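You operate a simulated robot arm through the tools that you are given. There is no shell and no other tool. Be economical: measure what you need, move in short steps, check, and stop when the job is done.

Carry out the task below with a simulated robot arm. There is one attempt and no reset: what you move stays moved.

TASK
Picture weak, sound muted: tune the aerial and get the NATURE channel going with sound.
Fine: Turn the aerial knob till all four green bars show, then find the channel. Use the remote where it lies: mute off, 2 white bars of sound at the foot of the screen. Leave the set on.

The check looks at the end state, three seconds after you hand in, the way a careful person would. Anything else that was tipped, shoved, dropped, spilled or broken makes it a failure.

THE ROBOT
A 6-joint arm with a two-finger gripper on a trunk, on a base that drives. Base frame: it is fixed to the floor where the robot stands at the start and does not move with it; the origin is under the middle of the robot, x ahead of it, y to its left, z up. Readings come in mm, degrees, newtons and seconds.
With the tool pointing down near the work surface it reaches from about 340 to 840 mm from the robot's upright axis, wherever it stands. Its first joint turns from -166.0 to 166.0 degrees. Places, roughly: aerial knob [600, 0, 500]; aerial plug (3x3x5 cm) [400, 100, 1000]; channel key [400, 400, 1300]; grey button [200, 500, 900]; input key [400, 400, 1300]; louder key [400, 200, 1300]; lounge switch [600, 0, 600]; on-off key [400, 500, 1300]; orange button [200, 600, 900]; player jack (3x3x5 cm) [400, 400, 500]; player plug (4x4x5 cm) [500, 400, 500]; softer key [400, 300, 1300]; television [400, 500, 1100]; television plug (4x4x5 cm) [600, 100, 600]; white button [300, 600, 900]; yellow button [200, 500, 900]. Payload 2.45 kg.
Tool frame: the origin (TCP) lies between the finger pads and is the grasp point; the fingertips stand 26 mm ahead of it; z points along the fingers, y is the line along which they close. The gripper opens to 96 mm. The gripper's body begins 69 mm behind the TCP.
Orientation is told as [roll, pitch, yaw] about the base's x, y, z axes, in that order, counted from this pose: with the fingers straight down and closing along the base's y, the tool's x points along the base's -x, its y along +y and its z along -z.

THE INTERFACE
- The arm moves only by the tool move_arm. Its argument "steps" is a list of rows, each a list of 7 numbers: the shift along the base's x, y, z in mm, then the turn, a rotation vector about the base's x, y, z in degrees, then the gripper command, from -1 (fully open) to 1 (shut), values between in proportion. In form: [[dx, dy, dz, rx, ry, rz, jaw], ...]. A call has 1 to 10 rows; each row shifts and turns the commanded pose from where the row before left it. A row lasts 0.2 s, in which the tool goes at most 50 mm and 8.6 degrees; a call with a longer step from one row to the next is refused whole, and so is a gripper value outside its range. Where a pose cannot be reached the arm comes as near as it can. A force on the tool above 40 N (or 10 N above the force at the start of the call, whichever is more), or a blocked arm, ends the call early, and 0.2 s more pass. Each finger halts on what it meets, pressing with about 21 N; the grip force reading is that of the motor and also rises with nothing between the fingers. The clock runs only during rows and for 0.2 s after the last one: add rows that do not move to give the fingers time. The reply holds the time, the measured pose of the TCP, the force on the tool along the base axes, the opening and the grip force, in the units named above and with some noise, with the torque about the TCP (base axes, N m) and any sound that the robot's microphone picked up, and new pictures: "show" is both (left out), scene, wrist or none.
- Cameras (640 x 400 px; columns grow to the right, rows downward): "scene" is now at [33.1, 184, 1154.3]; the picture's right is [0.14, -0.99, 0.00], its down [-0.17, -0.03, -0.98] and it looks along [0.97, 0.14, -0.18] (base axes); focal length 214 px, centre (320, 200). "wrist" rides on the gripper at [82, 3, -98] in the tool frame; the picture's right is [-0.04, 1.00, 0.00], its down [-0.73, -0.03, -0.68] and it looks along [-0.68, -0.03, 0.73] (tool axes); focal length 256 px, centre (320, 200). There is no depth. A picture from a camera that has moved, and an enlarged one, comes with that camera's place and axes in the base frame and with its lens. The place of the scene camera against the robot may be out by one fixed shift of up to 18 mm in any direction.
- raise_lower(by): slides the trunk up (or, below 0, down) by that many mm; the arm and the scene camera ride with it, the base frame stays. It gives what a move gives, with no picture.
- roll_base(legs): drives the robot by 1 to 6 legs, each [ahead, turn to the left] in mm and degrees, along the robot's own axes; the way and the turn of a leg run together, so that a leg with both is an arc; at most 1500 mm and 180 degrees a leg. The arm and the cameras ride along, it lands a little off, and it stops where it bumps. It gives what a move gives, and a new picture of the scene camera.
- turn_head(pan, tilt): turns the head with the scene camera to pan (to the left, within 155 degrees either way) and tilt (down, from -29 to 69), counted from straight ahead of the robot. It gives what a move gives, and a new picture of the scene camera.
- enlarge(camera, box): a new picture of the part [left, top, right, bottom] of that camera's present view, enlarged. No time passes.
- finish_job(): hands the job in; it is judged then, once.

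Work in short steps. Places have to be worked out from the pictures, the camera data and where the tool is seen: move nearer, look again, correct. Check each grasp and each placing, and mend what went wrong. You have 120 turns and 260 pictures in all, those below and enlarged ones among them. Open the gripper and draw the arm clear of the work before you hand the job in, unless the task says otherwise; then end with one line.

The tools are called after "Request:" as name(argument=value, ...) on one line, values as JSON. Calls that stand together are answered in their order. move_arm: Moves the arm, as the interface text tells. Its arguments: {"type":"object","properties":{"steps":{"type":"array","items":{"type":"array","items":{"type":"number"}}},"show":{"type":"string","enum":["both","scene","wrist","none"]}},"required":["steps"]} The other tools are called the same way: raise_lower (by) slides the trunk up or down; roll_base (legs) drives the base; turn_head (pan, tilt) turns the head that bears the scene camera; enlarge (camera, box) takes an enlarged picture of a part of a camera's view; finish_job () hands the job in.

At the start:

```text
t: 0.0
ee_pos: [97.8, 356.1, 1008.2]
ee_rot: [-0.1, -0.1, 0.1]
wrist_force: [0.5, -0.6, 0.6]
moment: [0.02, 0.03, 0.01]
opening: 96.1
grasp_force: 0.1
trunk travel left (down, up): [-150.0, 0.0]
robot x, y, heading: [2.0, 3.2, -0.2]
head pan, tilt: [56.9, 6.6]
```

scene: 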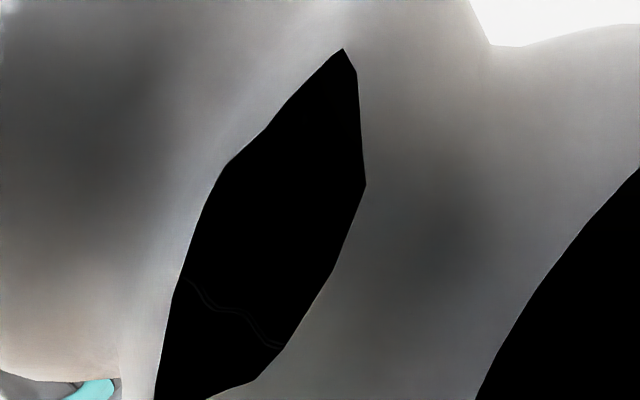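
wrist: 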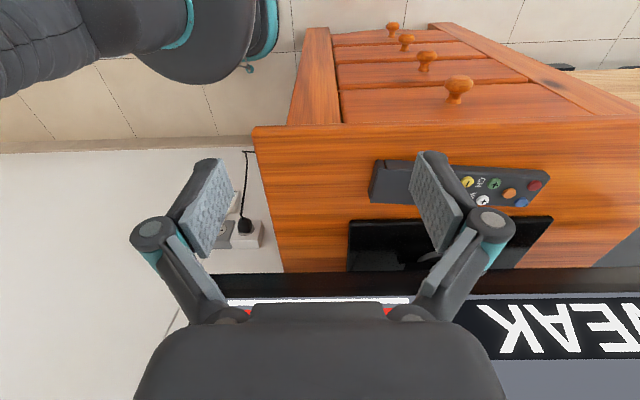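

The scene camera is blocked by the arm; the wrist camera shows the remote on the cabinet top. I turn the head to look around.

Request:
turn_head(pan=0, tilt=30)

Request:
enlarge(camera="wrist", box=[340, 130, 640, 370])

```text
t: 1.3
ee_pos: [97.6, 355.5, 1010.9]
ee_rot: [0.0, 0.0, 0.1]
wrist_force: [0.6, -0.2, 0.4]
moment: [-0.02, 0.01, -0.03]
opening: 95.9
grasp_force: 0.0
trunk travel left (down, up): [-150.0, 0.0]
robot x, y, heading: [1.9, -1.5, 0.1]
head pan, tilt: [0.0, 30.0]
camera scene: at [32.1, 173.4, 1124.8], right [0.03, -1.0, 0.0], down [-0.48, -0.01, -0.88], along [0.88, 0.03, -0.48], focal length 214 px, centre (320, 200)
```

scene: 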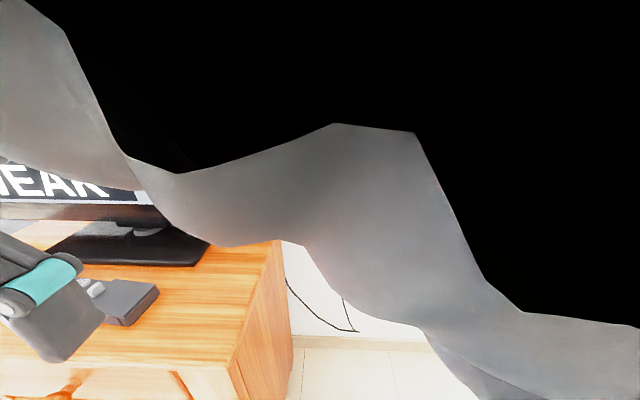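

```text
1.67 times, centred on (490, 250) of wrist
camera zoom: at [16.5, 358.9, 1106.8], right [0.04, 1.0, 0.0], down [0.73, -0.03, 0.68], along [0.68, -0.03, -0.73], focal length 427 px, centre (37, 117)
```

zoom: 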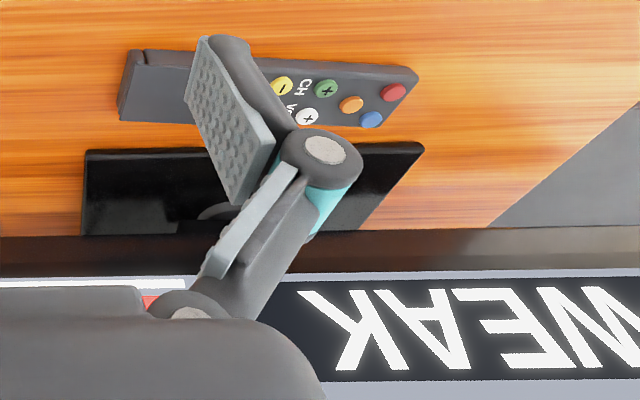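

The arm hides much of the head's view. I roll back to get an overview and clearance.

Request:
roll_base(legs=[[-500, 0]])

```text
t: 4.2
ee_pos: [-406.6, 356.2, 1008.0]
ee_rot: [-0.1, 0.0, -0.4]
wrist_force: [-0.1, 1.0, 0.4]
moment: [-0.01, 0.01, 0.0]
opening: 96.1
grasp_force: 0.1
trunk travel left (down, up): [-150.0, 0.0]
robot x, y, heading: [-507.8, 1.1, -0.2]
head pan, tilt: [0.0, 30.0]
camera scene: at [-473.8, 173.9, 1124.0], right [0.02, -1.0, 0.0], down [-0.48, -0.01, -0.88], along [0.88, 0.01, -0.48], focal length 214 px, centre (320, 200)
```

scene: 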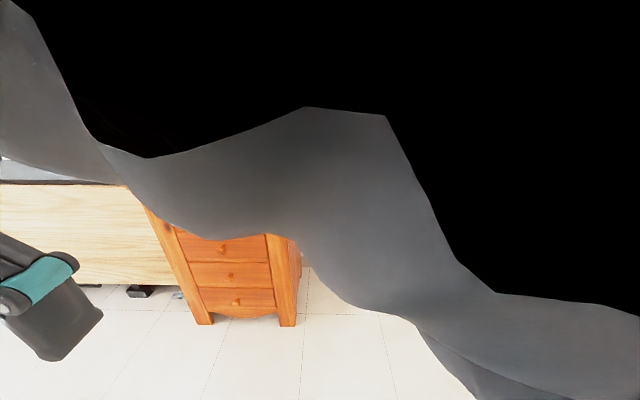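

Space is free now; I move the tool forward and down to get the arm out of the camera's view.

Request:
move_arm(steps=[[45, -10, -20, 0, 0, 0, 1], [45, -10, -20, 0, 0, 0, 1], [45, -10, -20, 0, 0, 0, 1], [45, -10, -20, 0, 0, 0, 1], [45, -10, -20, 0, 0, 0, 1], [45, -10, -20, 0, 0, 0, 1], [45, -10, -20, 0, 0, 0, 1], [45, -10, -20, 0, 0, 0, 1], [0, 0, -40, 0, 0, 0, 1], [0, 0, -40, 0, 0, 0, 1]])

```text
refused: row 1 steps farther than a row can; nothing moved
```

The row was slightly over 50 mm; I shorten it.

Request:
move_arm(steps=[[40, -10, -20, 0, 0, 0, 1], [40, -10, -20, 0, 0, 0, 1], [40, -10, -20, 0, 0, 0, 1], [40, -10, -20, 0, 0, 0, 1], [40, -10, -20, 0, 0, 0, 1], [40, -10, -20, 0, 0, 0, 1], [40, -10, -20, 0, 0, 0, 1], [40, -10, -20, 0, 0, 0, 1], [0, 0, -40, 0, 0, 0, 1], [0, 0, -40, 0, 0, 0, 1]])

```text
t: 6.4
ee_pos: [-89.6, 275.7, 768.6]
ee_rot: [-0.2, 0.0, -0.3]
wrist_force: [0.7, 0.6, -0.5]
moment: [-0.02, -0.05, 0.02]
opening: 0.0
grasp_force: 21.1
trunk travel left (down, up): [-150.0, 0.0]
robot x, y, heading: [-507.9, 1.7, -0.4]
head pan, tilt: [0.0, 30.0]
camera scene: at [-474.2, 171.8, 1122.3], right [-0.01, -1.0, 0.0], down [-0.5, 0.0, -0.87], along [0.87, 0.0, -0.5], focal length 214 px, centre (320, 200)
camera wrist: at [-170.0, 280.4, 864.8], right [0.05, 1.0, 0.0], down [0.73, -0.03, 0.68], along [0.68, -0.03, -0.73], focal length 256 px, centre (320, 200)
```

scene: 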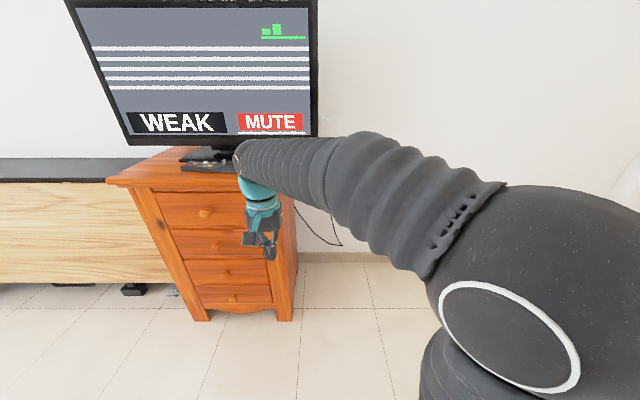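
wrist: 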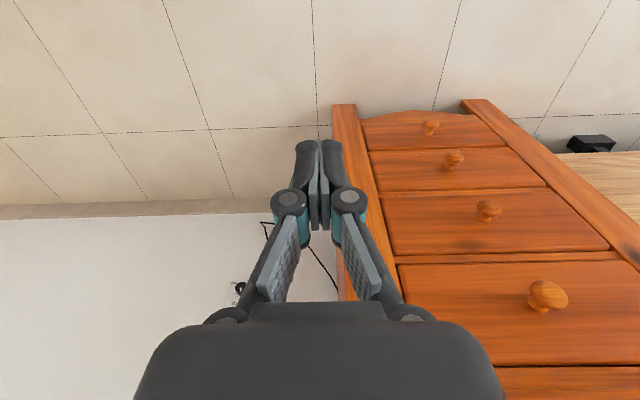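

The TV shows two of four bars, WEAK and MUTE. I shift the tool to the right so the wrist camera sees the wall with the knob and switch.

Request:
move_arm(steps=[[0, -45, 0, 0, 0, 0, -1], [0, -45, 0, 0, 0, 0, -1], [0, -45, 0, 0, 0, 0, -1], [0, -45, 0, 0, 0, 0, -1], [0, -45, 0, 0, 0, 0, -1], [0, 0, 0, 0, -8, 0, -1], [0, 0, 0, 0, -8, 0, -1], [0, 0, 0, 0, -8, 0, -1], [0, 0, 0, 0, -8, 0, -1], [0, 0, 0, 0, -8, 0, -1]])

```text
t: 8.6
ee_pos: [-86.4, 52.4, 769.5]
ee_rot: [0.1, -40.1, -0.4]
wrist_force: [-0.2, 0.7, -0.1]
moment: [0.0, 0.0, 0.0]
opening: 96.1
grasp_force: 0.0
trunk travel left (down, up): [-150.0, 0.0]
robot x, y, heading: [-507.6, 1.1, 0.1]
head pan, tilt: [0.0, 30.0]
camera scene: at [-474.0, 171.8, 1122.3], right [-0.01, -1.0, 0.0], down [-0.5, 0.0, -0.87], along [0.87, 0.0, -0.5], focal length 214 px, centre (320, 200)
camera wrist: at [-212.4, 56.0, 790.3], right [0.04, 1.0, 0.03], down [0.12, -0.03, 0.99], along [0.99, -0.03, -0.12], focal length 256 px, centre (320, 200)
```

scene: 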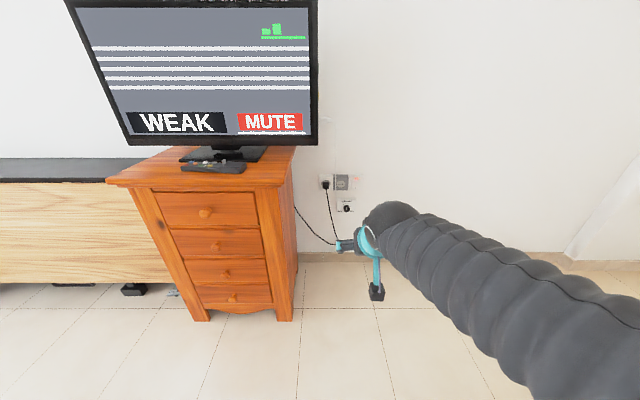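
wrist: 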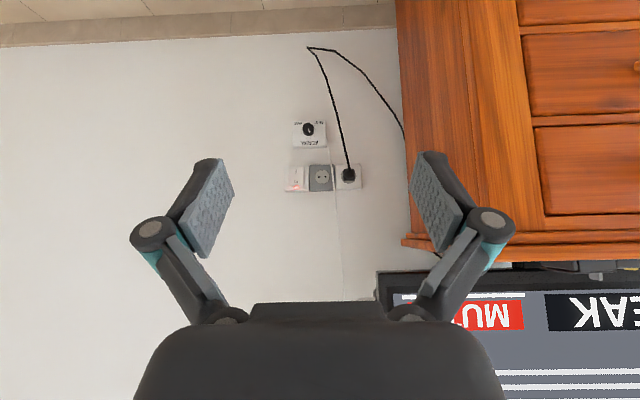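

The wall shows the TV plug in a socket, a switch, and the aerial knob below. I zoom on it both ways, and on the remote.

Request:
enlarge(camera="wrist", box=[270, 100, 380, 200])

Request:
enlarge(camera="scene", box=[310, 165, 370, 220])

Request:
enlarge(camera="scene", box=[170, 135, 270, 185])

```text
4.00 times, centred on (325, 150) of wrist
camera zoom: at [-212.4, 56.0, 790.3], right [0.04, 1.0, 0.03], down [0.12, -0.03, 0.99], along [0.99, -0.03, -0.12], focal length 1024 px, centre (300, 400)
```

zoom: 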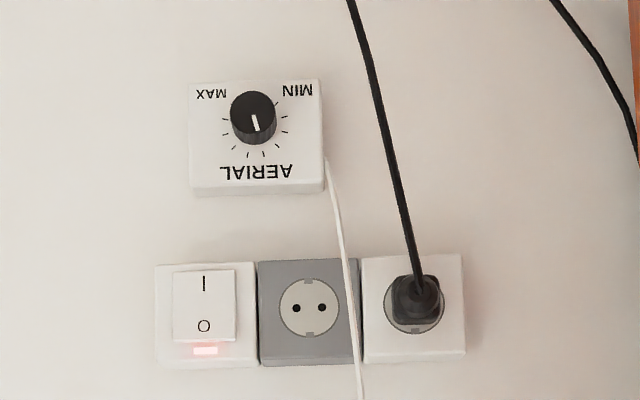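

```text
7.27 times, centred on (340, 192) of scene
camera zoom: at [-474.0, 171.8, 1122.3], right [-0.01, -1.0, 0.0], down [-0.5, 0.0, -0.87], along [0.87, 0.0, -0.5], focal length 1560 px, centre (174, 254)
```

zoom: 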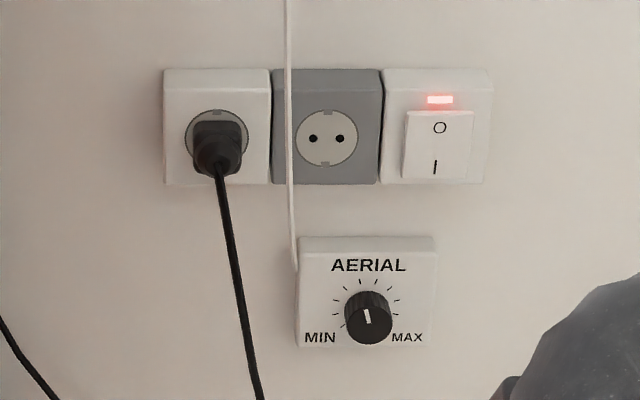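

```text
6.40 times, centred on (220, 160) of scene
camera zoom: at [-474.0, 171.8, 1122.3], right [-0.01, -1.0, 0.0], down [-0.5, 0.0, -0.87], along [0.87, 0.0, -0.5], focal length 1373 px, centre (960, 456)
```

zoom: 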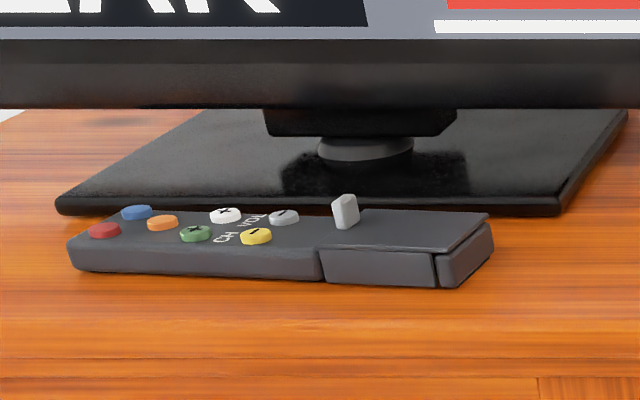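

Knob is roughly at (580, 0, 465), white pointer near 12 o'clock. I level the tool so it points at the wall, and lower it in free space.

Request:
move_arm(steps=[[0, -8, -40, 0, -8.5, 0, -0.2], [0, -8, -40, 0, -8.5, 0, -0.2], [0, -8, -40, 0, -8.5, 0, -0.2], [0, -8, -40, 0, -8.5, 0, -0.2], [0, -8, -40, 0, -8.5, 0, -0.2], [0, -8, -40, 0, -7.5, 0, -0.2], [0, 0, -40, 0, 0, 0, -0.2], [0, 0, 0, 0, 0, 0, -0.2]])

```text
t: 10.4
ee_pos: [71.6, 65.5, 640.7]
ee_rot: [-39.7, -86.1, 38.0]
wrist_force: [0.3, 0.3, 0.5]
moment: [0.03, -0.01, -0.02]
opening: 57.6
grasp_force: 0.0
out of reach, approached as far as the arm can: row 2, 3, 4, 5, 6, 7
trunk travel left (down, up): [-150.0, 0.0]
robot x, y, heading: [-504.4, 3.1, -0.2]
head pan, tilt: [0.0, 30.0]
camera scene: at [-474.1, 171.8, 1122.2], right [-0.01, -1.0, 0.0], down [-0.5, 0.0, -0.87], along [0.87, 0.0, -0.5], focal length 214 px, centre (320, 200)
camera wrist: at [-30.5, 67.7, 563.9], right [0.03, 1.0, -0.01], down [-0.64, 0.02, 0.77], along [0.77, -0.02, 0.64], focal length 256 px, centre (320, 200)
```

scene: 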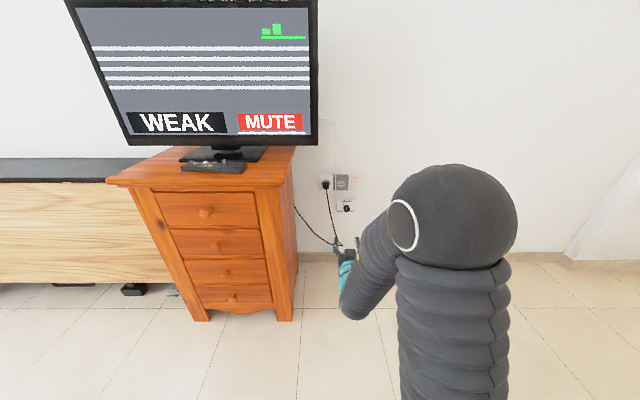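
wrist: 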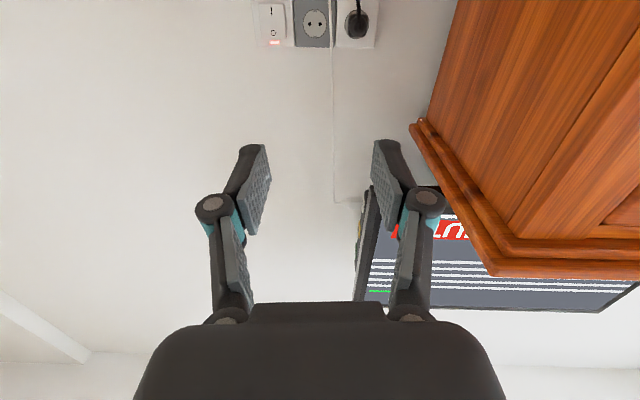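

The tool is level but height is limited by the arm's reach; I lower the trunk by 150 mm.

Request:
raise_lower(by=-150)

Request:
move_arm(steps=[[0, 0, 0, 0, 0, 0, -0.2]])

```text
t: 12.2
ee_pos: [71.1, 64.1, 491.7]
ee_rot: [-39.5, -85.9, 37.8]
wrist_force: [0.6, -0.1, -0.4]
moment: [-0.02, 0.01, 0.02]
opening: 57.6
grasp_force: 0.1
trunk travel left (down, up): [0.0, 150.0]
robot x, y, heading: [-507.7, 1.4, -0.5]
head pan, tilt: [0.0, 30.0]
```

```text
t: 12.6
ee_pos: [71.2, 64.1, 490.9]
ee_rot: [-39.5, -85.9, 37.8]
wrist_force: [-0.6, -1.0, -0.8]
moment: [0.02, 0.03, -0.04]
opening: 57.4
grasp_force: 0.1
trunk travel left (down, up): [0.0, 150.0]
robot x, y, heading: [-507.9, 3.9, -0.4]
head pan, tilt: [0.0, 30.0]
camera scene: at [-474.1, 171.8, 972.3], right [-0.01, -1.0, 0.0], down [-0.5, 0.0, -0.87], along [0.87, 0.0, -0.5], focal length 214 px, centre (320, 200)
camera wrist: at [-30.5, 67.5, 414.1], right [0.03, 1.0, -0.01], down [-0.64, 0.02, 0.77], along [0.77, -0.02, 0.64], focal length 256 px, centre (320, 200)
```

scene: 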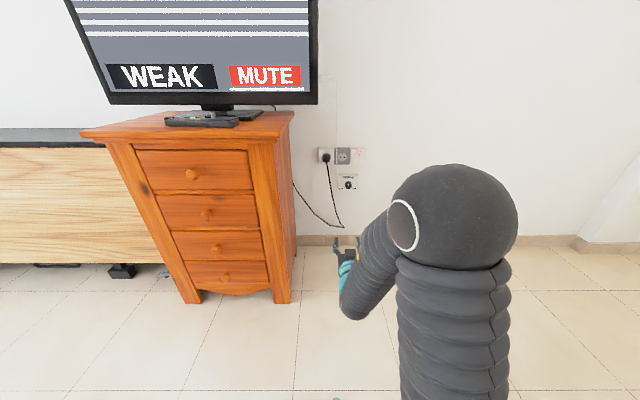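
wrist: 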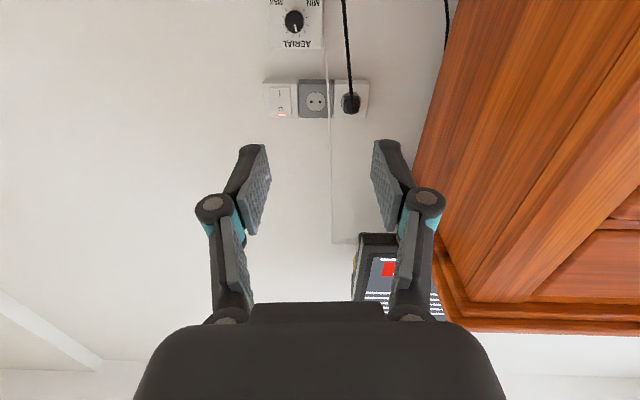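

Triangulation from two wrist views puts the knob face at about (572, 0, 467). I align the tool with it in y, z and straighten the small tilt before driving forward.

Request:
move_arm(steps=[[0, -32, -12, 0, -1.6, 0.8, -0.2], [0, -32, -12, 0, -1.7, 0.8, -0.2], [0, 0, 0, 0, 0, 0, -0.2]], show="wrist")

```text
t: 13.4
ee_pos: [72.0, 69.5, 484.5]
ee_rot: [-88.3, -86.6, 86.7]
wrist_force: [0.1, 1.0, -0.2]
moment: [0.01, 0.01, -0.02]
opening: 57.7
grasp_force: 0.1
out of reach, approached as far as the arm can: row 1, 2
trunk travel left (down, up): [0.0, 150.0]
robot x, y, heading: [-507.7, 4.1, -0.2]
head pan, tilt: [0.0, 30.0]
camera wrist: at [-25.3, 71.1, 402.7], right [0.03, 1.0, -0.02], down [-0.68, 0.03, 0.74], along [0.74, -0.01, 0.68], focal length 256 px, centre (320, 200)
```

wrist: 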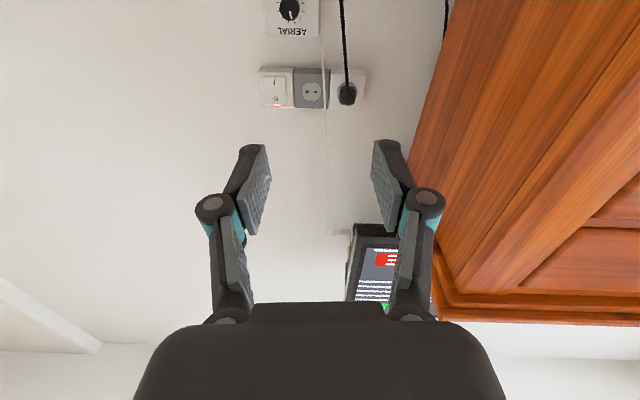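

It says out of reach; perhaps the tool is too near the body for this orientation. I try extending forward while shifting right and down.

Request:
move_arm(steps=[[40, 0, 0, 0, 0, 0, -0.2], [40, 0, 0, 0, 0, 0, -0.2], [0, -30, -10, 0, 0, 0, -0.2], [0, -30, -10, 0, 0, 0, -0.2], [0, 0, 0, 0, 0, 0, -0.2]])

```text
t: 14.6
ee_pos: [139.4, 85.8, 471.4]
ee_rot: [-91.6, -87.5, 90.0]
wrist_force: [0.0, 0.0, -0.1]
moment: [0.0, -0.02, 0.03]
opening: 57.7
grasp_force: 0.1
out of reach, approached as far as the arm can: row 1, 2, 3, 4
trunk travel left (down, up): [0.0, 150.0]
robot x, y, heading: [-509.4, -0.4, -0.3]
head pan, tilt: [0.0, 30.0]
camera scene: at [-474.1, 171.8, 972.3], right [-0.01, -1.0, 0.0], down [-0.5, 0.0, -0.87], along [0.87, 0.0, -0.5], focal length 214 px, centre (320, 200)
camera wrist: at [42.1, 88.2, 388.2], right [0.03, 1.0, 0.0], down [-0.68, 0.02, 0.73], along [0.73, -0.02, 0.68], focal length 256 px, centre (320, 200)
```

scene: 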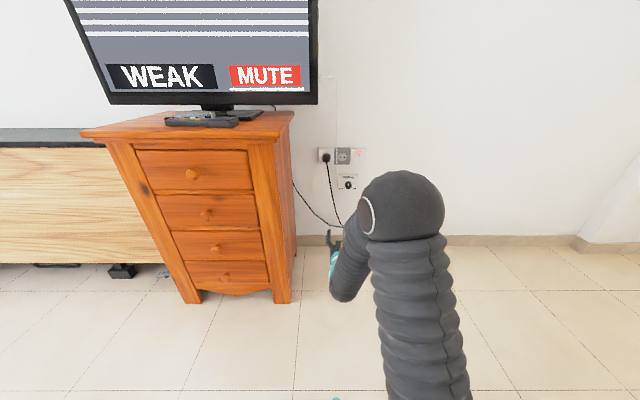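
wrist: 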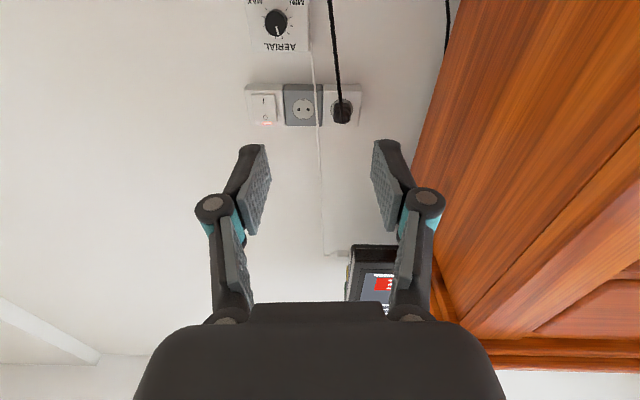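

The tool is level at z≈471 but cannot go further right relative to the robot, so I shift the base: turn right ~13.7°, drive 365 mm, turn back, which should put the tool at about (495, 0, 471).

Request:
roll_base(legs=[[0, -13.7], [365, 0], [0, 14]])

Request:
move_arm(steps=[[0, 0, 0, 0, 0, 0, -0.2]], show="wrist")

```text
t: 18.6
ee_pos: [494.8, -7.9, 470.7]
ee_rot: [-91.3, -87.6, 89.6]
wrist_force: [0.5, 0.5, -0.5]
moment: [0.02, -0.01, -0.05]
opening: 57.9
grasp_force: 0.0
trunk travel left (down, up): [0.0, 150.0]
robot x, y, heading: [-150.1, -91.4, -0.6]
head pan, tilt: [0.0, 30.0]
camera scene: at [-118.7, 80.9, 972.3], right [-0.01, -1.0, 0.0], down [-0.5, 0.0, -0.87], along [0.87, -0.01, -0.5], focal length 214 px, centre (320, 200)
```

scene: 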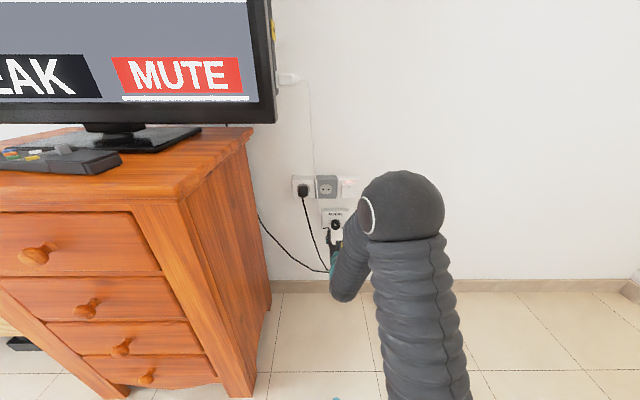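

```text
t: 19.0
ee_pos: [494.3, -7.6, 470.4]
ee_rot: [-91.4, -87.5, 89.7]
wrist_force: [0.0, -0.3, -0.2]
moment: [0.03, -0.03, -0.02]
opening: 57.8
grasp_force: 0.0
trunk travel left (down, up): [0.0, 150.0]
robot x, y, heading: [-149.9, -88.6, -0.7]
head pan, tilt: [0.0, 30.0]
camera wrist: at [397.1, -5.1, 388.3], right [0.03, 1.0, 0.0], down [-0.68, 0.02, 0.73], along [0.73, -0.02, 0.68], focal length 256 px, centre (320, 200)
```

wrist: 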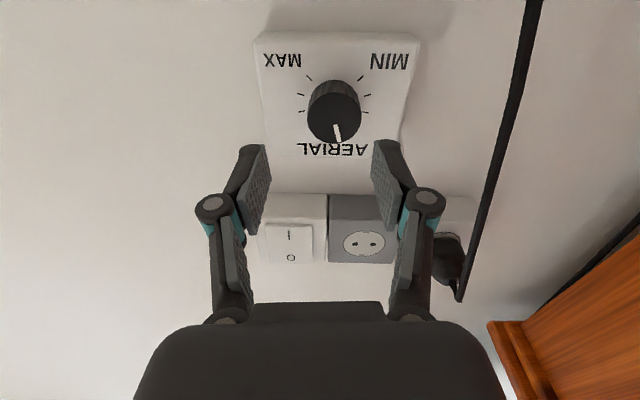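

Knob centre confirmed about (572, -0.5, 468). I advance to x≈556 with lateral correction.

Request:
move_arm(steps=[[12, 4, -1, 0, 0, 0, -0.2], [12, 3, -1, 0, 0, 0, -0.2], [12, 1, 0, 0, 0, 0, -0.2], [12, 0, 0, 0, 0, 0, -0.2], [12, 0, 0, 0, 0, 0, -0.2], [0, 0, 0, 0, 0, 0, -0.2]], show="wrist")

```text
t: 20.4
ee_pos: [555.8, 0.6, 467.5]
ee_rot: [-90.7, -87.5, 88.8]
wrist_force: [-0.2, 0.5, 0.5]
moment: [0.0, -0.01, 0.01]
opening: 57.4
grasp_force: 0.1
trunk travel left (down, up): [0.0, 150.0]
robot x, y, heading: [-153.3, -89.7, -0.9]
head pan, tilt: [0.0, 30.0]
camera wrist: at [457.8, 4.3, 385.6], right [0.03, 1.0, 0.0], down [-0.68, 0.02, 0.73], along [0.73, -0.02, 0.68], focal length 256 px, centre (320, 200)
```

wrist: 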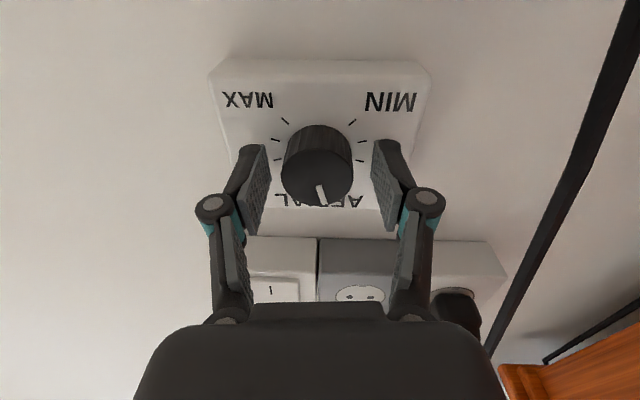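

The knob is centred between the fingers; I advance 5 mm, close, and aim the head at the TV's signal bars.

Request:
move_arm(steps=[[5, -0.5, 0, 0, 0, 0, -0.2], [0, 0, 0, 0, 0, 0, 1], [0, 0, 0, 0, 0, 0, 1]], show="wrist")

Request:
turn_head(pan=25, tilt=-15)

```text
t: 21.4
ee_pos: [557.3, 1.2, 469.0]
ee_rot: [-88.7, -87.4, 86.6]
wrist_force: [-14.2, -4.0, 4.3]
moment: [-0.03, -0.19, 0.17]
opening: 35.7
grasp_force: 20.9
trunk travel left (down, up): [0.0, 150.0]
robot x, y, heading: [-152.4, -90.5, -0.7]
head pan, tilt: [0.0, 30.0]
stopped in row 3: the force on the tool passed its limit at 42 N (the readings are from after the stop); the commanded pose is now the measured one
camera wrist: at [460.2, 3.5, 385.3], right [0.03, 1.0, 0.0], down [-0.68, 0.03, 0.73], along [0.73, -0.02, 0.68], focal length 256 px, centre (320, 200)
```

wrist: 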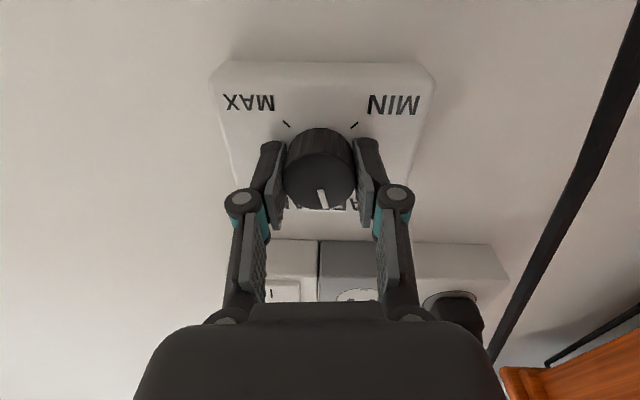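

```text
t: 22.5
ee_pos: [558.6, 0.3, 467.7]
ee_rot: [-88.2, -87.4, 86.2]
wrist_force: [-29.1, -8.9, 6.9]
moment: [-0.03, -0.07, 0.39]
opening: 35.4
grasp_force: 45.2
trunk travel left (down, up): [0.0, 150.0]
robot x, y, heading: [-153.1, -91.6, -0.6]
head pan, tilt: [25.0, -15.0]
camera scene: at [-137.7, 114.7, 1043.1], right [0.41, -0.91, 0.0], down [0.24, 0.11, -0.97], along [0.88, 0.4, 0.26], focal length 214 px, centre (320, 200)
```

scene: 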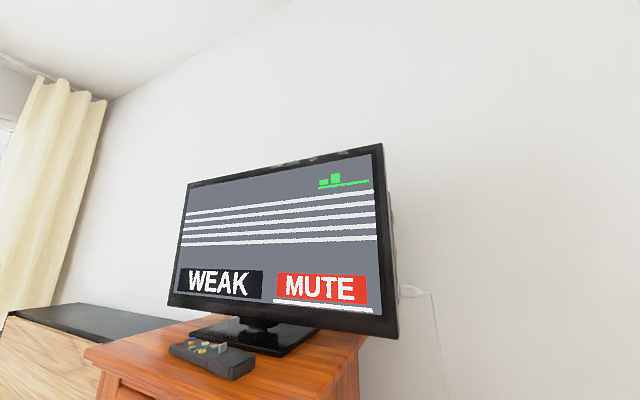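

The knob is held but the tips press on the box; I ease back 3 mm, then turn 16° clockwise (toward MAX) and watch the bars.

Request:
move_arm(steps=[[-3, 0, 0, 0, 0, 0, 1], [0, 0, 0, 0, 0, 0, 1], [0, 0, 0, 8, 0, 0, 1], [0, 0, 0, 8, 0, 0, 1], [0, 0, 0, 0, 0, 0, 1]])

```text
t: 23.2
ee_pos: [557.4, 1.0, 468.4]
ee_rot: [-11.2, -88.9, 7.8]
wrist_force: [3.2, -5.5, -2.7]
moment: [-0.17, -0.44, 1.56]
opening: 36.0
grasp_force: 44.6
out of reach, approached as far as the arm can: row 3
trunk travel left (down, up): [0.0, 150.0]
robot x, y, heading: [-148.7, -90.6, -0.5]
head pan, tilt: [25.0, -15.0]
stopped in row 3: the force on the tool passed its limit at 50 N (the readings are from after the stop); the commanded pose is now the measured one
camera scene: at [-135.0, 114.8, 1043.0], right [0.41, -0.91, 0.0], down [0.24, 0.11, -0.97], along [0.88, 0.4, 0.26], focal length 214 px, centre (320, 200)
camera wrist: at [458.5, 9.7, 387.4], right [0.06, 1.0, 0.04], down [-0.66, 0.01, 0.75], along [0.74, -0.07, 0.66], focal length 256 px, centre (320, 200)
```

scene: 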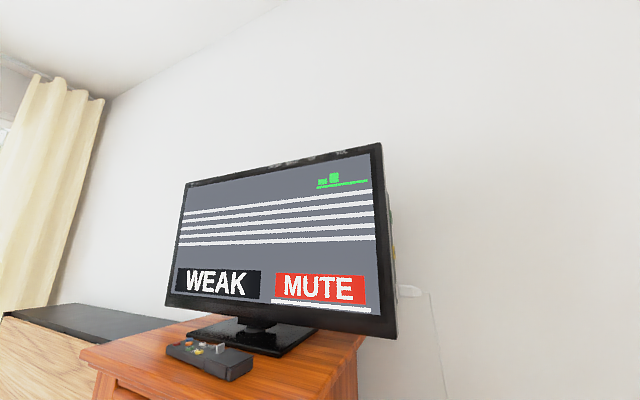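
wrist: 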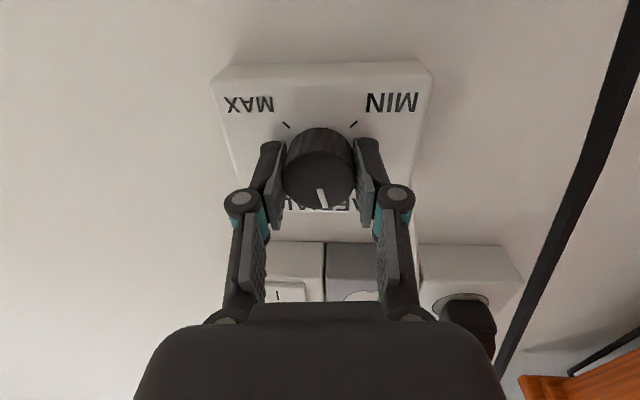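

The arm's first joint seems to be at its limit facing straight ahead (limits ±166°, zero pointing backward). I release, back off, and will turn the base right so that the work lies on the arm's left.

Request:
move_arm(steps=[[0, 0, 0, 0, 0, 0, -0.3], [0, 0, 0, 0, 0, 0, -0.3], [-20, 0, 0, 0, 0, 0, -0.3], [-30, 0, 0, 0, 0, 0, -0.3], [-30, 0, 0, 0, 0, 0, -0.3], [-30, 0, 0, 0, 0, 0, -0.3], [0, 0, 0, 0, 0, 0, -0.3]], show="wrist")

Request:
roll_base(legs=[[0, -35]])

```text
t: 24.8
ee_pos: [448.2, 8.4, 476.5]
ee_rot: [-29.0, -88.7, 25.3]
wrist_force: [0.0, -1.2, -0.5]
moment: [0.02, 0.02, 0.03]
opening: 62.5
grasp_force: 0.1
out of reach, approached as far as the arm can: row 5, 6
trunk travel left (down, up): [0.0, 150.0]
robot x, y, heading: [-152.0, -90.7, -0.7]
head pan, tilt: [25.0, -15.0]
camera wrist: at [349.7, 17.6, 396.8], right [0.06, 1.0, 0.03], down [-0.66, 0.02, 0.75], along [0.75, -0.07, 0.66], focal length 256 px, centre (320, 200)
```

wrist: 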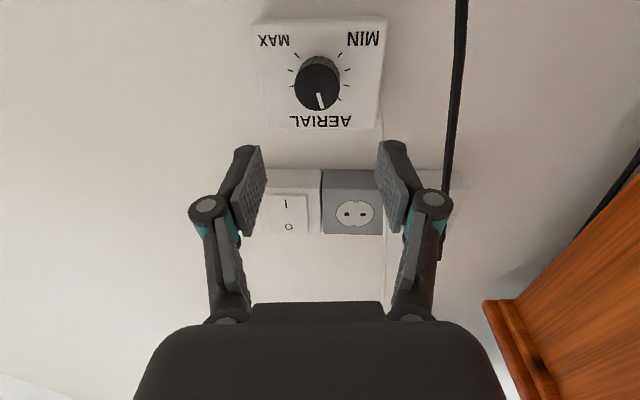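

```text
t: 26.9
ee_pos: [398.5, -349.7, 477.8]
ee_rot: [-29.0, -88.6, -9.1]
wrist_force: [0.4, 1.0, -0.4]
moment: [0.02, 0.0, 0.02]
opening: 62.4
grasp_force: 0.1
trunk travel left (down, up): [0.0, 150.0]
robot x, y, heading: [-153.0, -93.3, -35.3]
head pan, tilt: [25.0, -15.0]
camera scene: at [-29.6, 72.4, 1043.0], right [-0.18, -0.98, 0.0], down [0.25, -0.05, -0.97], along [0.95, -0.17, 0.26], focal length 214 px, centre (320, 200)
```

scene: 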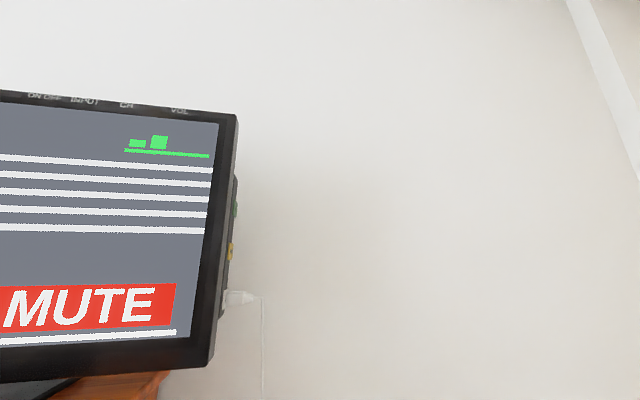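

Now I swing the arm left to about (480, 0, 468), yawing +35° so that it faces the wall squarely.

Request:
move_arm(steps=[[8, 44, -1, 0, 0, 4.4, -0.3], [8, 44, -1, 0, 0, 4.4, -0.3], [8, 44, -1, 0, 0, 4.4, -0.3], [8, 44, -1, 0, 0, 4.4, -0.3], [8, 44, -1, 0, 0, 4.4, -0.3], [8, 44, -1, 0, 0, 4.4, -0.3], [8, 44, -1, 0, 0, 4.4, -0.3], [8, 42, -1, 0, 0, 4.4, -0.3], [10, 0, -1, 0, 0, 0, -0.3], [0, 0, 0, 0, 0, 0, -0.3]])

```text
t: 29.1
ee_pos: [473.1, 0.1, 469.3]
ee_rot: [-29.2, -88.5, 26.3]
wrist_force: [-0.2, 0.3, 0.6]
moment: [-0.03, 0.02, -0.01]
opening: 62.5
grasp_force: 0.2
trunk travel left (down, up): [0.0, 150.0]
robot x, y, heading: [-150.3, -88.6, -35.3]
head pan, tilt: [25.0, -15.0]
camera scene: at [-29.6, 72.6, 1043.0], right [-0.18, -0.98, 0.0], down [0.25, -0.05, -0.97], along [0.95, -0.17, 0.26], focal length 214 px, centre (320, 200)
camera wrist: at [373.4, 7.0, 389.3], right [0.05, 1.0, 0.03], down [-0.66, 0.01, 0.75], along [0.75, -0.06, 0.66], focal length 256 px, centre (320, 200)
```

scene: 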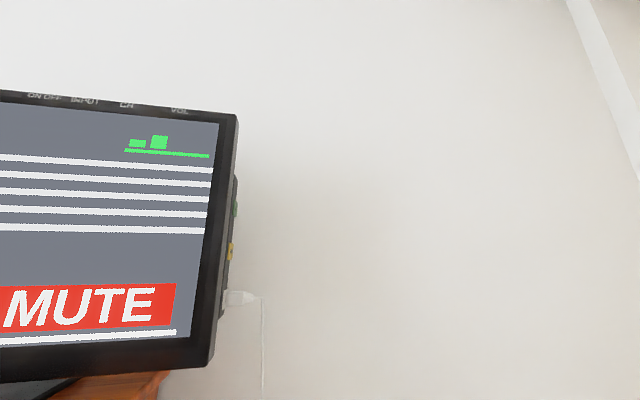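
wrist: 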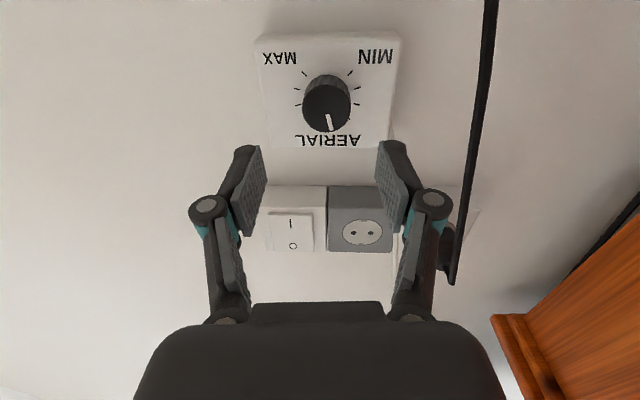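

Good, full reach now. I square up the tool and advance to x≈552 around the knob.

Request:
move_arm(steps=[[16, 0, 0, -0.8, -0.8, 1.4, -0.2], [16, 0, 0, -0.8, -0.8, 1.4, -0.2], [16, 0, -1, 0, 0, 0, -0.2], [16, 0, 0, 0, 0, 0, -0.2], [15, 0, 0, 0, 0, 0, -0.2], [0, 0, 0, 0, 0, 0, -0.2]], show="wrist")

```text
t: 30.5
ee_pos: [551.4, 0.2, 466.4]
ee_rot: [-99.5, -87.7, 99.3]
wrist_force: [-0.4, -0.3, 0.3]
moment: [0.0, 0.0, 0.0]
opening: 57.8
grasp_force: 0.0
trunk travel left (down, up): [0.0, 150.0]
robot x, y, heading: [-151.9, -89.9, -35.2]
head pan, tilt: [25.0, -15.0]
camera wrist: at [454.2, 0.7, 383.2], right [0.0, 1.0, 0.0], down [-0.68, 0.0, 0.73], along [0.73, 0.0, 0.68], focal length 256 px, centre (320, 200)
```

wrist: 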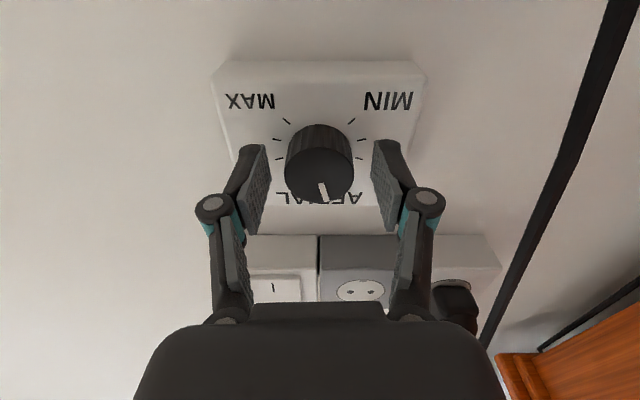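

Centred; close and turn 16° clockwise (toward MAX).

Request:
move_arm(steps=[[0, 0, 1, 0, 0, 0, 0.2], [0, 0, 0, 0, 0, 0, 0.5], [0, 0, 0, 0, 0, 0, 0.5], [0, 0, 0, 8, 0, 0, 0.5], [0, 0, 0, 8, 0, 0, 0.5], [0, 0, 0, 0, 0, 0, 0.5]])

```text
t: 31.4
ee_pos: [551.5, 0.8, 467.7]
ee_rot: [62.7, -89.2, -64.2]
wrist_force: [-2.9, -0.3, -2.6]
moment: [-0.04, -0.59, -0.31]
opening: 35.6
grasp_force: 45.1
out of reach, approached as far as the arm can: row 4
trunk travel left (down, up): [0.0, 150.0]
robot x, y, heading: [-151.7, -92.4, -35.7]
head pan, tilt: [25.0, -15.0]
stopped in row 4: the force on the tool passed its limit at 45 N (the readings are from after the stop); the commanded pose is now the measured one
camera scene: at [-28.9, 72.0, 1043.0], right [-0.18, -0.98, 0.0], down [0.25, -0.05, -0.97], along [0.95, -0.18, 0.26], focal length 214 px, centre (320, 200)
camera wrist: at [453.8, 7.2, 386.8], right [0.03, 1.0, 0.05], down [-0.67, -0.02, 0.74], along [0.74, -0.05, 0.67], focal length 256 px, centre (320, 200)
```

scene: 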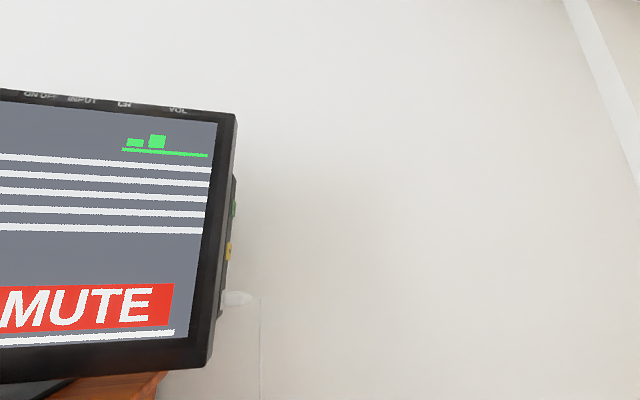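
wrist: 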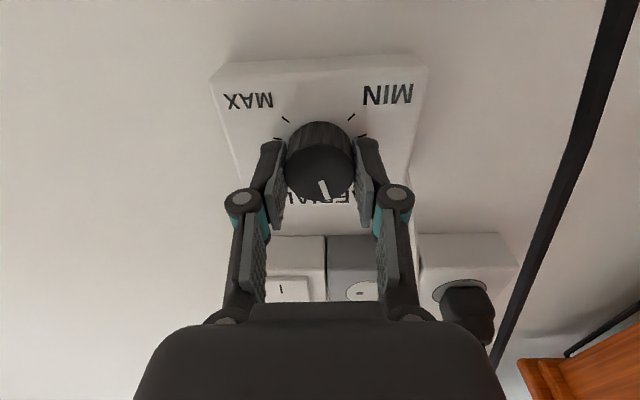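

Clockwise is at the wrist's limit, so I test the other way: turn 16° counter-clockwise toward MIN.

Request:
move_arm(steps=[[0, 0, 0, -7, 0, 3, 0.5], [0, 0, 0, -8, 0, 0, 0.5], [0, 0, 0, -6, 0, 0, 0.5], [0, 0, 0, 0, 0, 0, 0.5]])

```text
t: 32.5
ee_pos: [551.1, 0.5, 469.9]
ee_rot: [-87.6, -69.8, 88.7]
wrist_force: [1.6, -12.3, 0.3]
moment: [-0.03, 0.17, -0.54]
opening: 35.5
grasp_force: 44.7
trunk travel left (down, up): [0.0, 150.0]
robot x, y, heading: [-153.2, -91.5, -35.6]
head pan, tilt: [25.0, -15.0]
camera scene: at [-28.8, 71.5, 1043.1], right [-0.18, -0.98, 0.0], down [0.25, -0.05, -0.97], along [0.95, -0.18, 0.26], focal length 214 px, centre (320, 200)
camera wrist: at [453.6, -26.4, 391.4], right [-0.02, 0.95, -0.31], down [-0.67, 0.21, 0.71], along [0.74, 0.22, 0.64], focal length 256 px, centre (320, 200)
```

scene: 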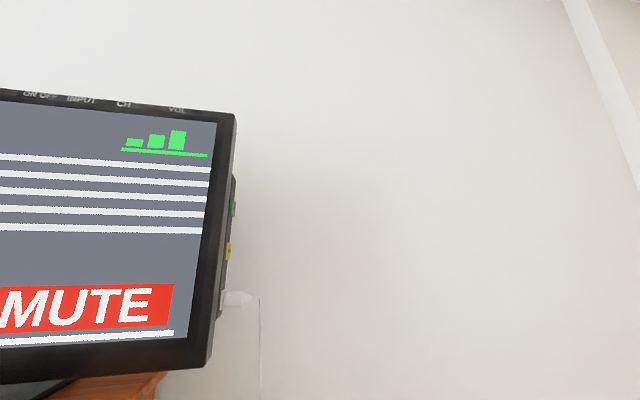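
wrist: 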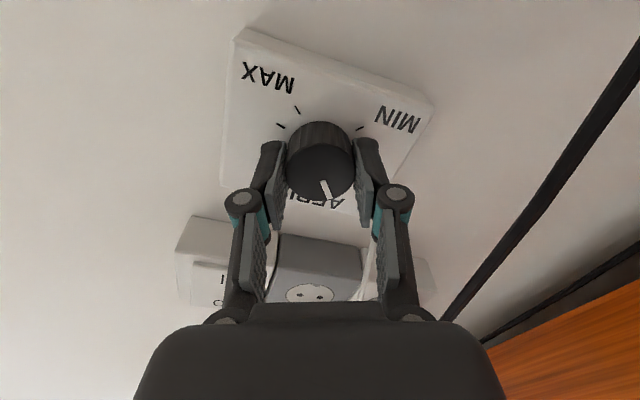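

Now three bars: this is the right direction. I continue 10° more counter-clockwise.

Request:
move_arm(steps=[[0, 0, 0, -5, 0, 0, 0.5], [0, 0, 0, -5, 0, 0, 0.5], [0, 0, 0, 0, 0, 0, 0.5]], show="scene")

```text
t: 33.2
ee_pos: [551.4, 0.3, 468.9]
ee_rot: [-88.1, -59.7, 89.4]
wrist_force: [7.1, -7.7, 1.5]
moment: [-0.01, 0.2, -0.7]
opening: 35.6
grasp_force: 45.0
trunk travel left (down, up): [0.0, 150.0]
robot x, y, heading: [-149.2, -93.0, -35.4]
head pan, tilt: [25.0, -15.0]
camera scene: at [-28.9, 71.8, 1043.0], right [-0.18, -0.98, 0.0], down [0.25, -0.05, -0.97], along [0.95, -0.18, 0.26], focal length 214 px, centre (320, 200)
```

scene: 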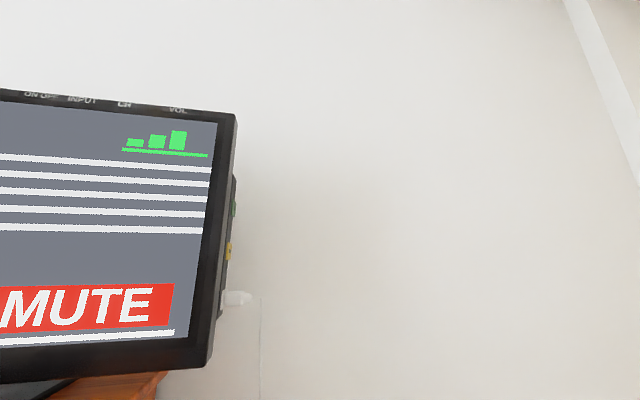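

Still three; another 8°.

Request:
move_arm(steps=[[0, 0, 0, -4, 0, 0, 0.5], [0, 0, 0, -4, 0, 0, 0.5], [0, 0, 0, 0, 0, 0, 0.5]], show="scene")

```text
t: 34.0
ee_pos: [552.1, 2.3, 469.0]
ee_rot: [-88.2, -51.6, 89.6]
wrist_force: [1.8, -2.6, 0.2]
moment: [-0.03, -0.21, -0.7]
opening: 35.3
grasp_force: 45.1
trunk travel left (down, up): [0.0, 150.0]
robot x, y, heading: [-151.8, -90.4, -35.3]
head pan, tilt: [25.0, -15.0]
camera scene: at [-29.1, 72.1, 1043.0], right [-0.18, -0.98, 0.0], down [0.25, -0.05, -0.97], along [0.95, -0.18, 0.26], focal length 214 px, centre (320, 200)
```

scene: 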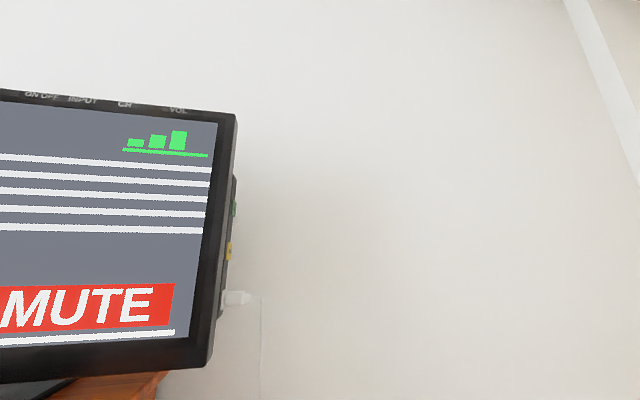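

Another 8°, checking the knob too.

Request:
move_arm(steps=[[0, -1, 0, -4, 0, 0, 0.5], [0, 0, 0, -4, 0, 0, 0.5], [0, 0, 0, 0, 0, 0, 0.5]])

```text
t: 34.9
ee_pos: [552.6, 1.7, 468.1]
ee_rot: [-88.1, -43.6, 89.9]
wrist_force: [-2.1, 17.8, -4.6]
moment: [0.02, -0.17, -0.33]
opening: 35.3
grasp_force: 44.6
trunk travel left (down, up): [0.0, 150.0]
robot x, y, heading: [-153.7, -92.5, -35.5]
head pan, tilt: [25.0, -15.0]
camera scene: at [-29.3, 72.9, 1042.9], right [-0.18, -0.98, 0.0], down [0.25, -0.05, -0.97], along [0.95, -0.17, 0.26], focal length 214 px, centre (320, 200)
camera wrist: at [453.9, -57.1, 410.9], right [-0.03, 0.72, -0.7], down [-0.68, 0.5, 0.54], along [0.74, 0.49, 0.47], focal length 256 px, centre (320, 200)
```

scene: 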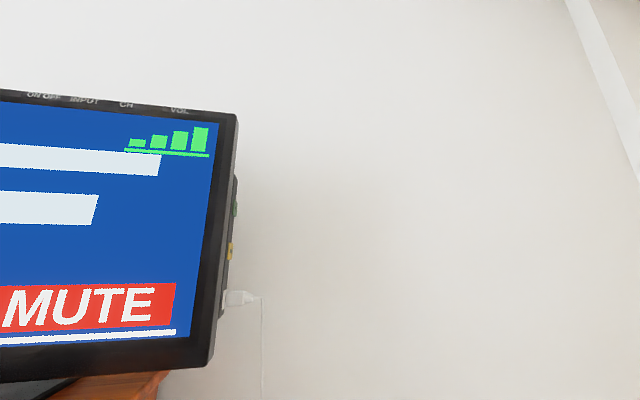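
wrist: 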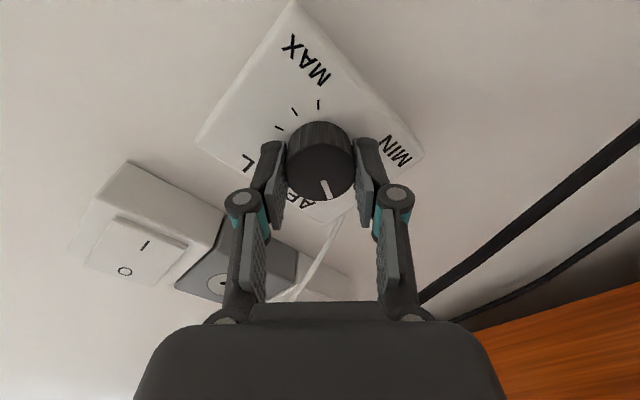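

Four bars and a picture. I add 2° of margin, then relieve side force and release.

Request:
move_arm(steps=[[0, -1, 0, -2, 0, 0, 0.5], [0, 0, 0, 0, 0, 0, 0.5], [0, 0, 0, 0, 0, 0, -0.2], [0, 0, 0, 0, 0, 0, -0.2]], show="scene")

```text
t: 35.9
ee_pos: [552.4, -0.6, 469.1]
ee_rot: [-88.3, -41.8, 89.8]
wrist_force: [-0.2, 0.7, -0.4]
moment: [0.04, -0.01, 0.03]
opening: 57.6
grasp_force: 0.1
trunk travel left (down, up): [0.0, 150.0]
robot x, y, heading: [-148.5, -92.0, -35.6]
head pan, tilt: [25.0, -15.0]
camera scene: at [-28.7, 71.9, 1043.1], right [-0.18, -0.98, 0.0], down [0.25, -0.05, -0.97], along [0.95, -0.18, 0.26], focal length 214 px, centre (320, 200)
```

scene: 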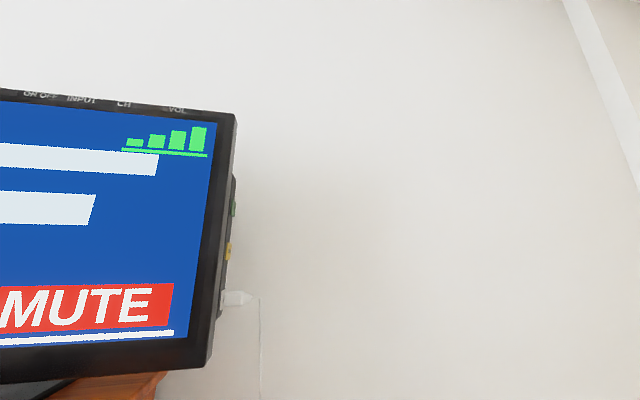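

Released with four bars held. I retreat from the knob, level the roll, and raise the trunk.

Request:
move_arm(steps=[[-40, 0, 0, 0, 0, 0, -0.2], [-45, 0, 0, 0, 0, 0, 0.5], [-45, -10, 0, 5, 0, 0, 1], [-45, -15, 0, 8, 0, 0, 1], [-20, -15, 10, 8, 0, 0, 1], [0, -15, 20, 8, 0, 0, 1], [0, -15, 40, 8, 0, 0, 1], [0, -15, 40, 0, 8, 0, 1], [0, 0, 40, 0, 8, 0, 1], [0, 0, 40, 0, 8, 0, 1]], show="wrist")

Request:
raise_lower(by=150)

```text
t: 38.0
ee_pos: [409.6, -54.0, 659.5]
ee_rot: [-25.8, -64.1, 29.8]
wrist_force: [-0.9, -0.8, -1.7]
moment: [0.04, -0.16, 0.01]
opening: 0.0
grasp_force: 21.4
out of reach, approached as far as the arm can: row 4, 5, 6, 7, 10
trunk travel left (down, up): [0.0, 150.0]
robot x, y, heading: [-152.8, -94.3, -35.7]
head pan, tilt: [25.0, -15.0]
camera wrist: at [288.6, -71.1, 623.8], right [-0.09, 0.98, -0.15], down [-0.34, 0.11, 0.93], along [0.94, 0.14, 0.33], focal length 256 px, centre (320, 200)
```

wrist: 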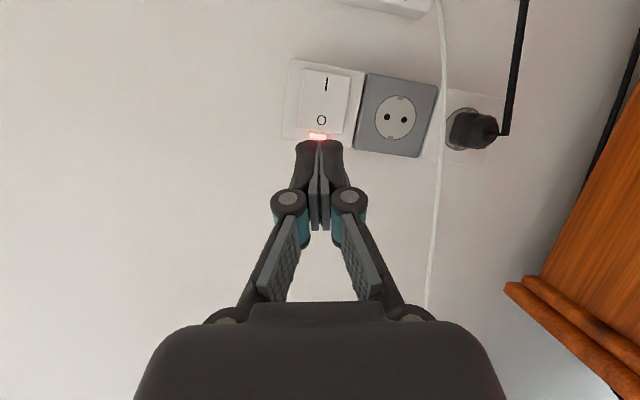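

```text
t: 39.8
ee_pos: [409.2, -54.2, 807.8]
ee_rot: [-22.9, -64.1, 26.5]
wrist_force: [0.3, 0.4, 0.5]
moment: [0.01, 0.02, 0.01]
opening: 0.0
grasp_force: 20.9
trunk travel left (down, up): [-150.0, 0.0]
robot x, y, heading: [-152.6, -88.8, -35.6]
head pan, tilt: [25.0, -15.0]
```

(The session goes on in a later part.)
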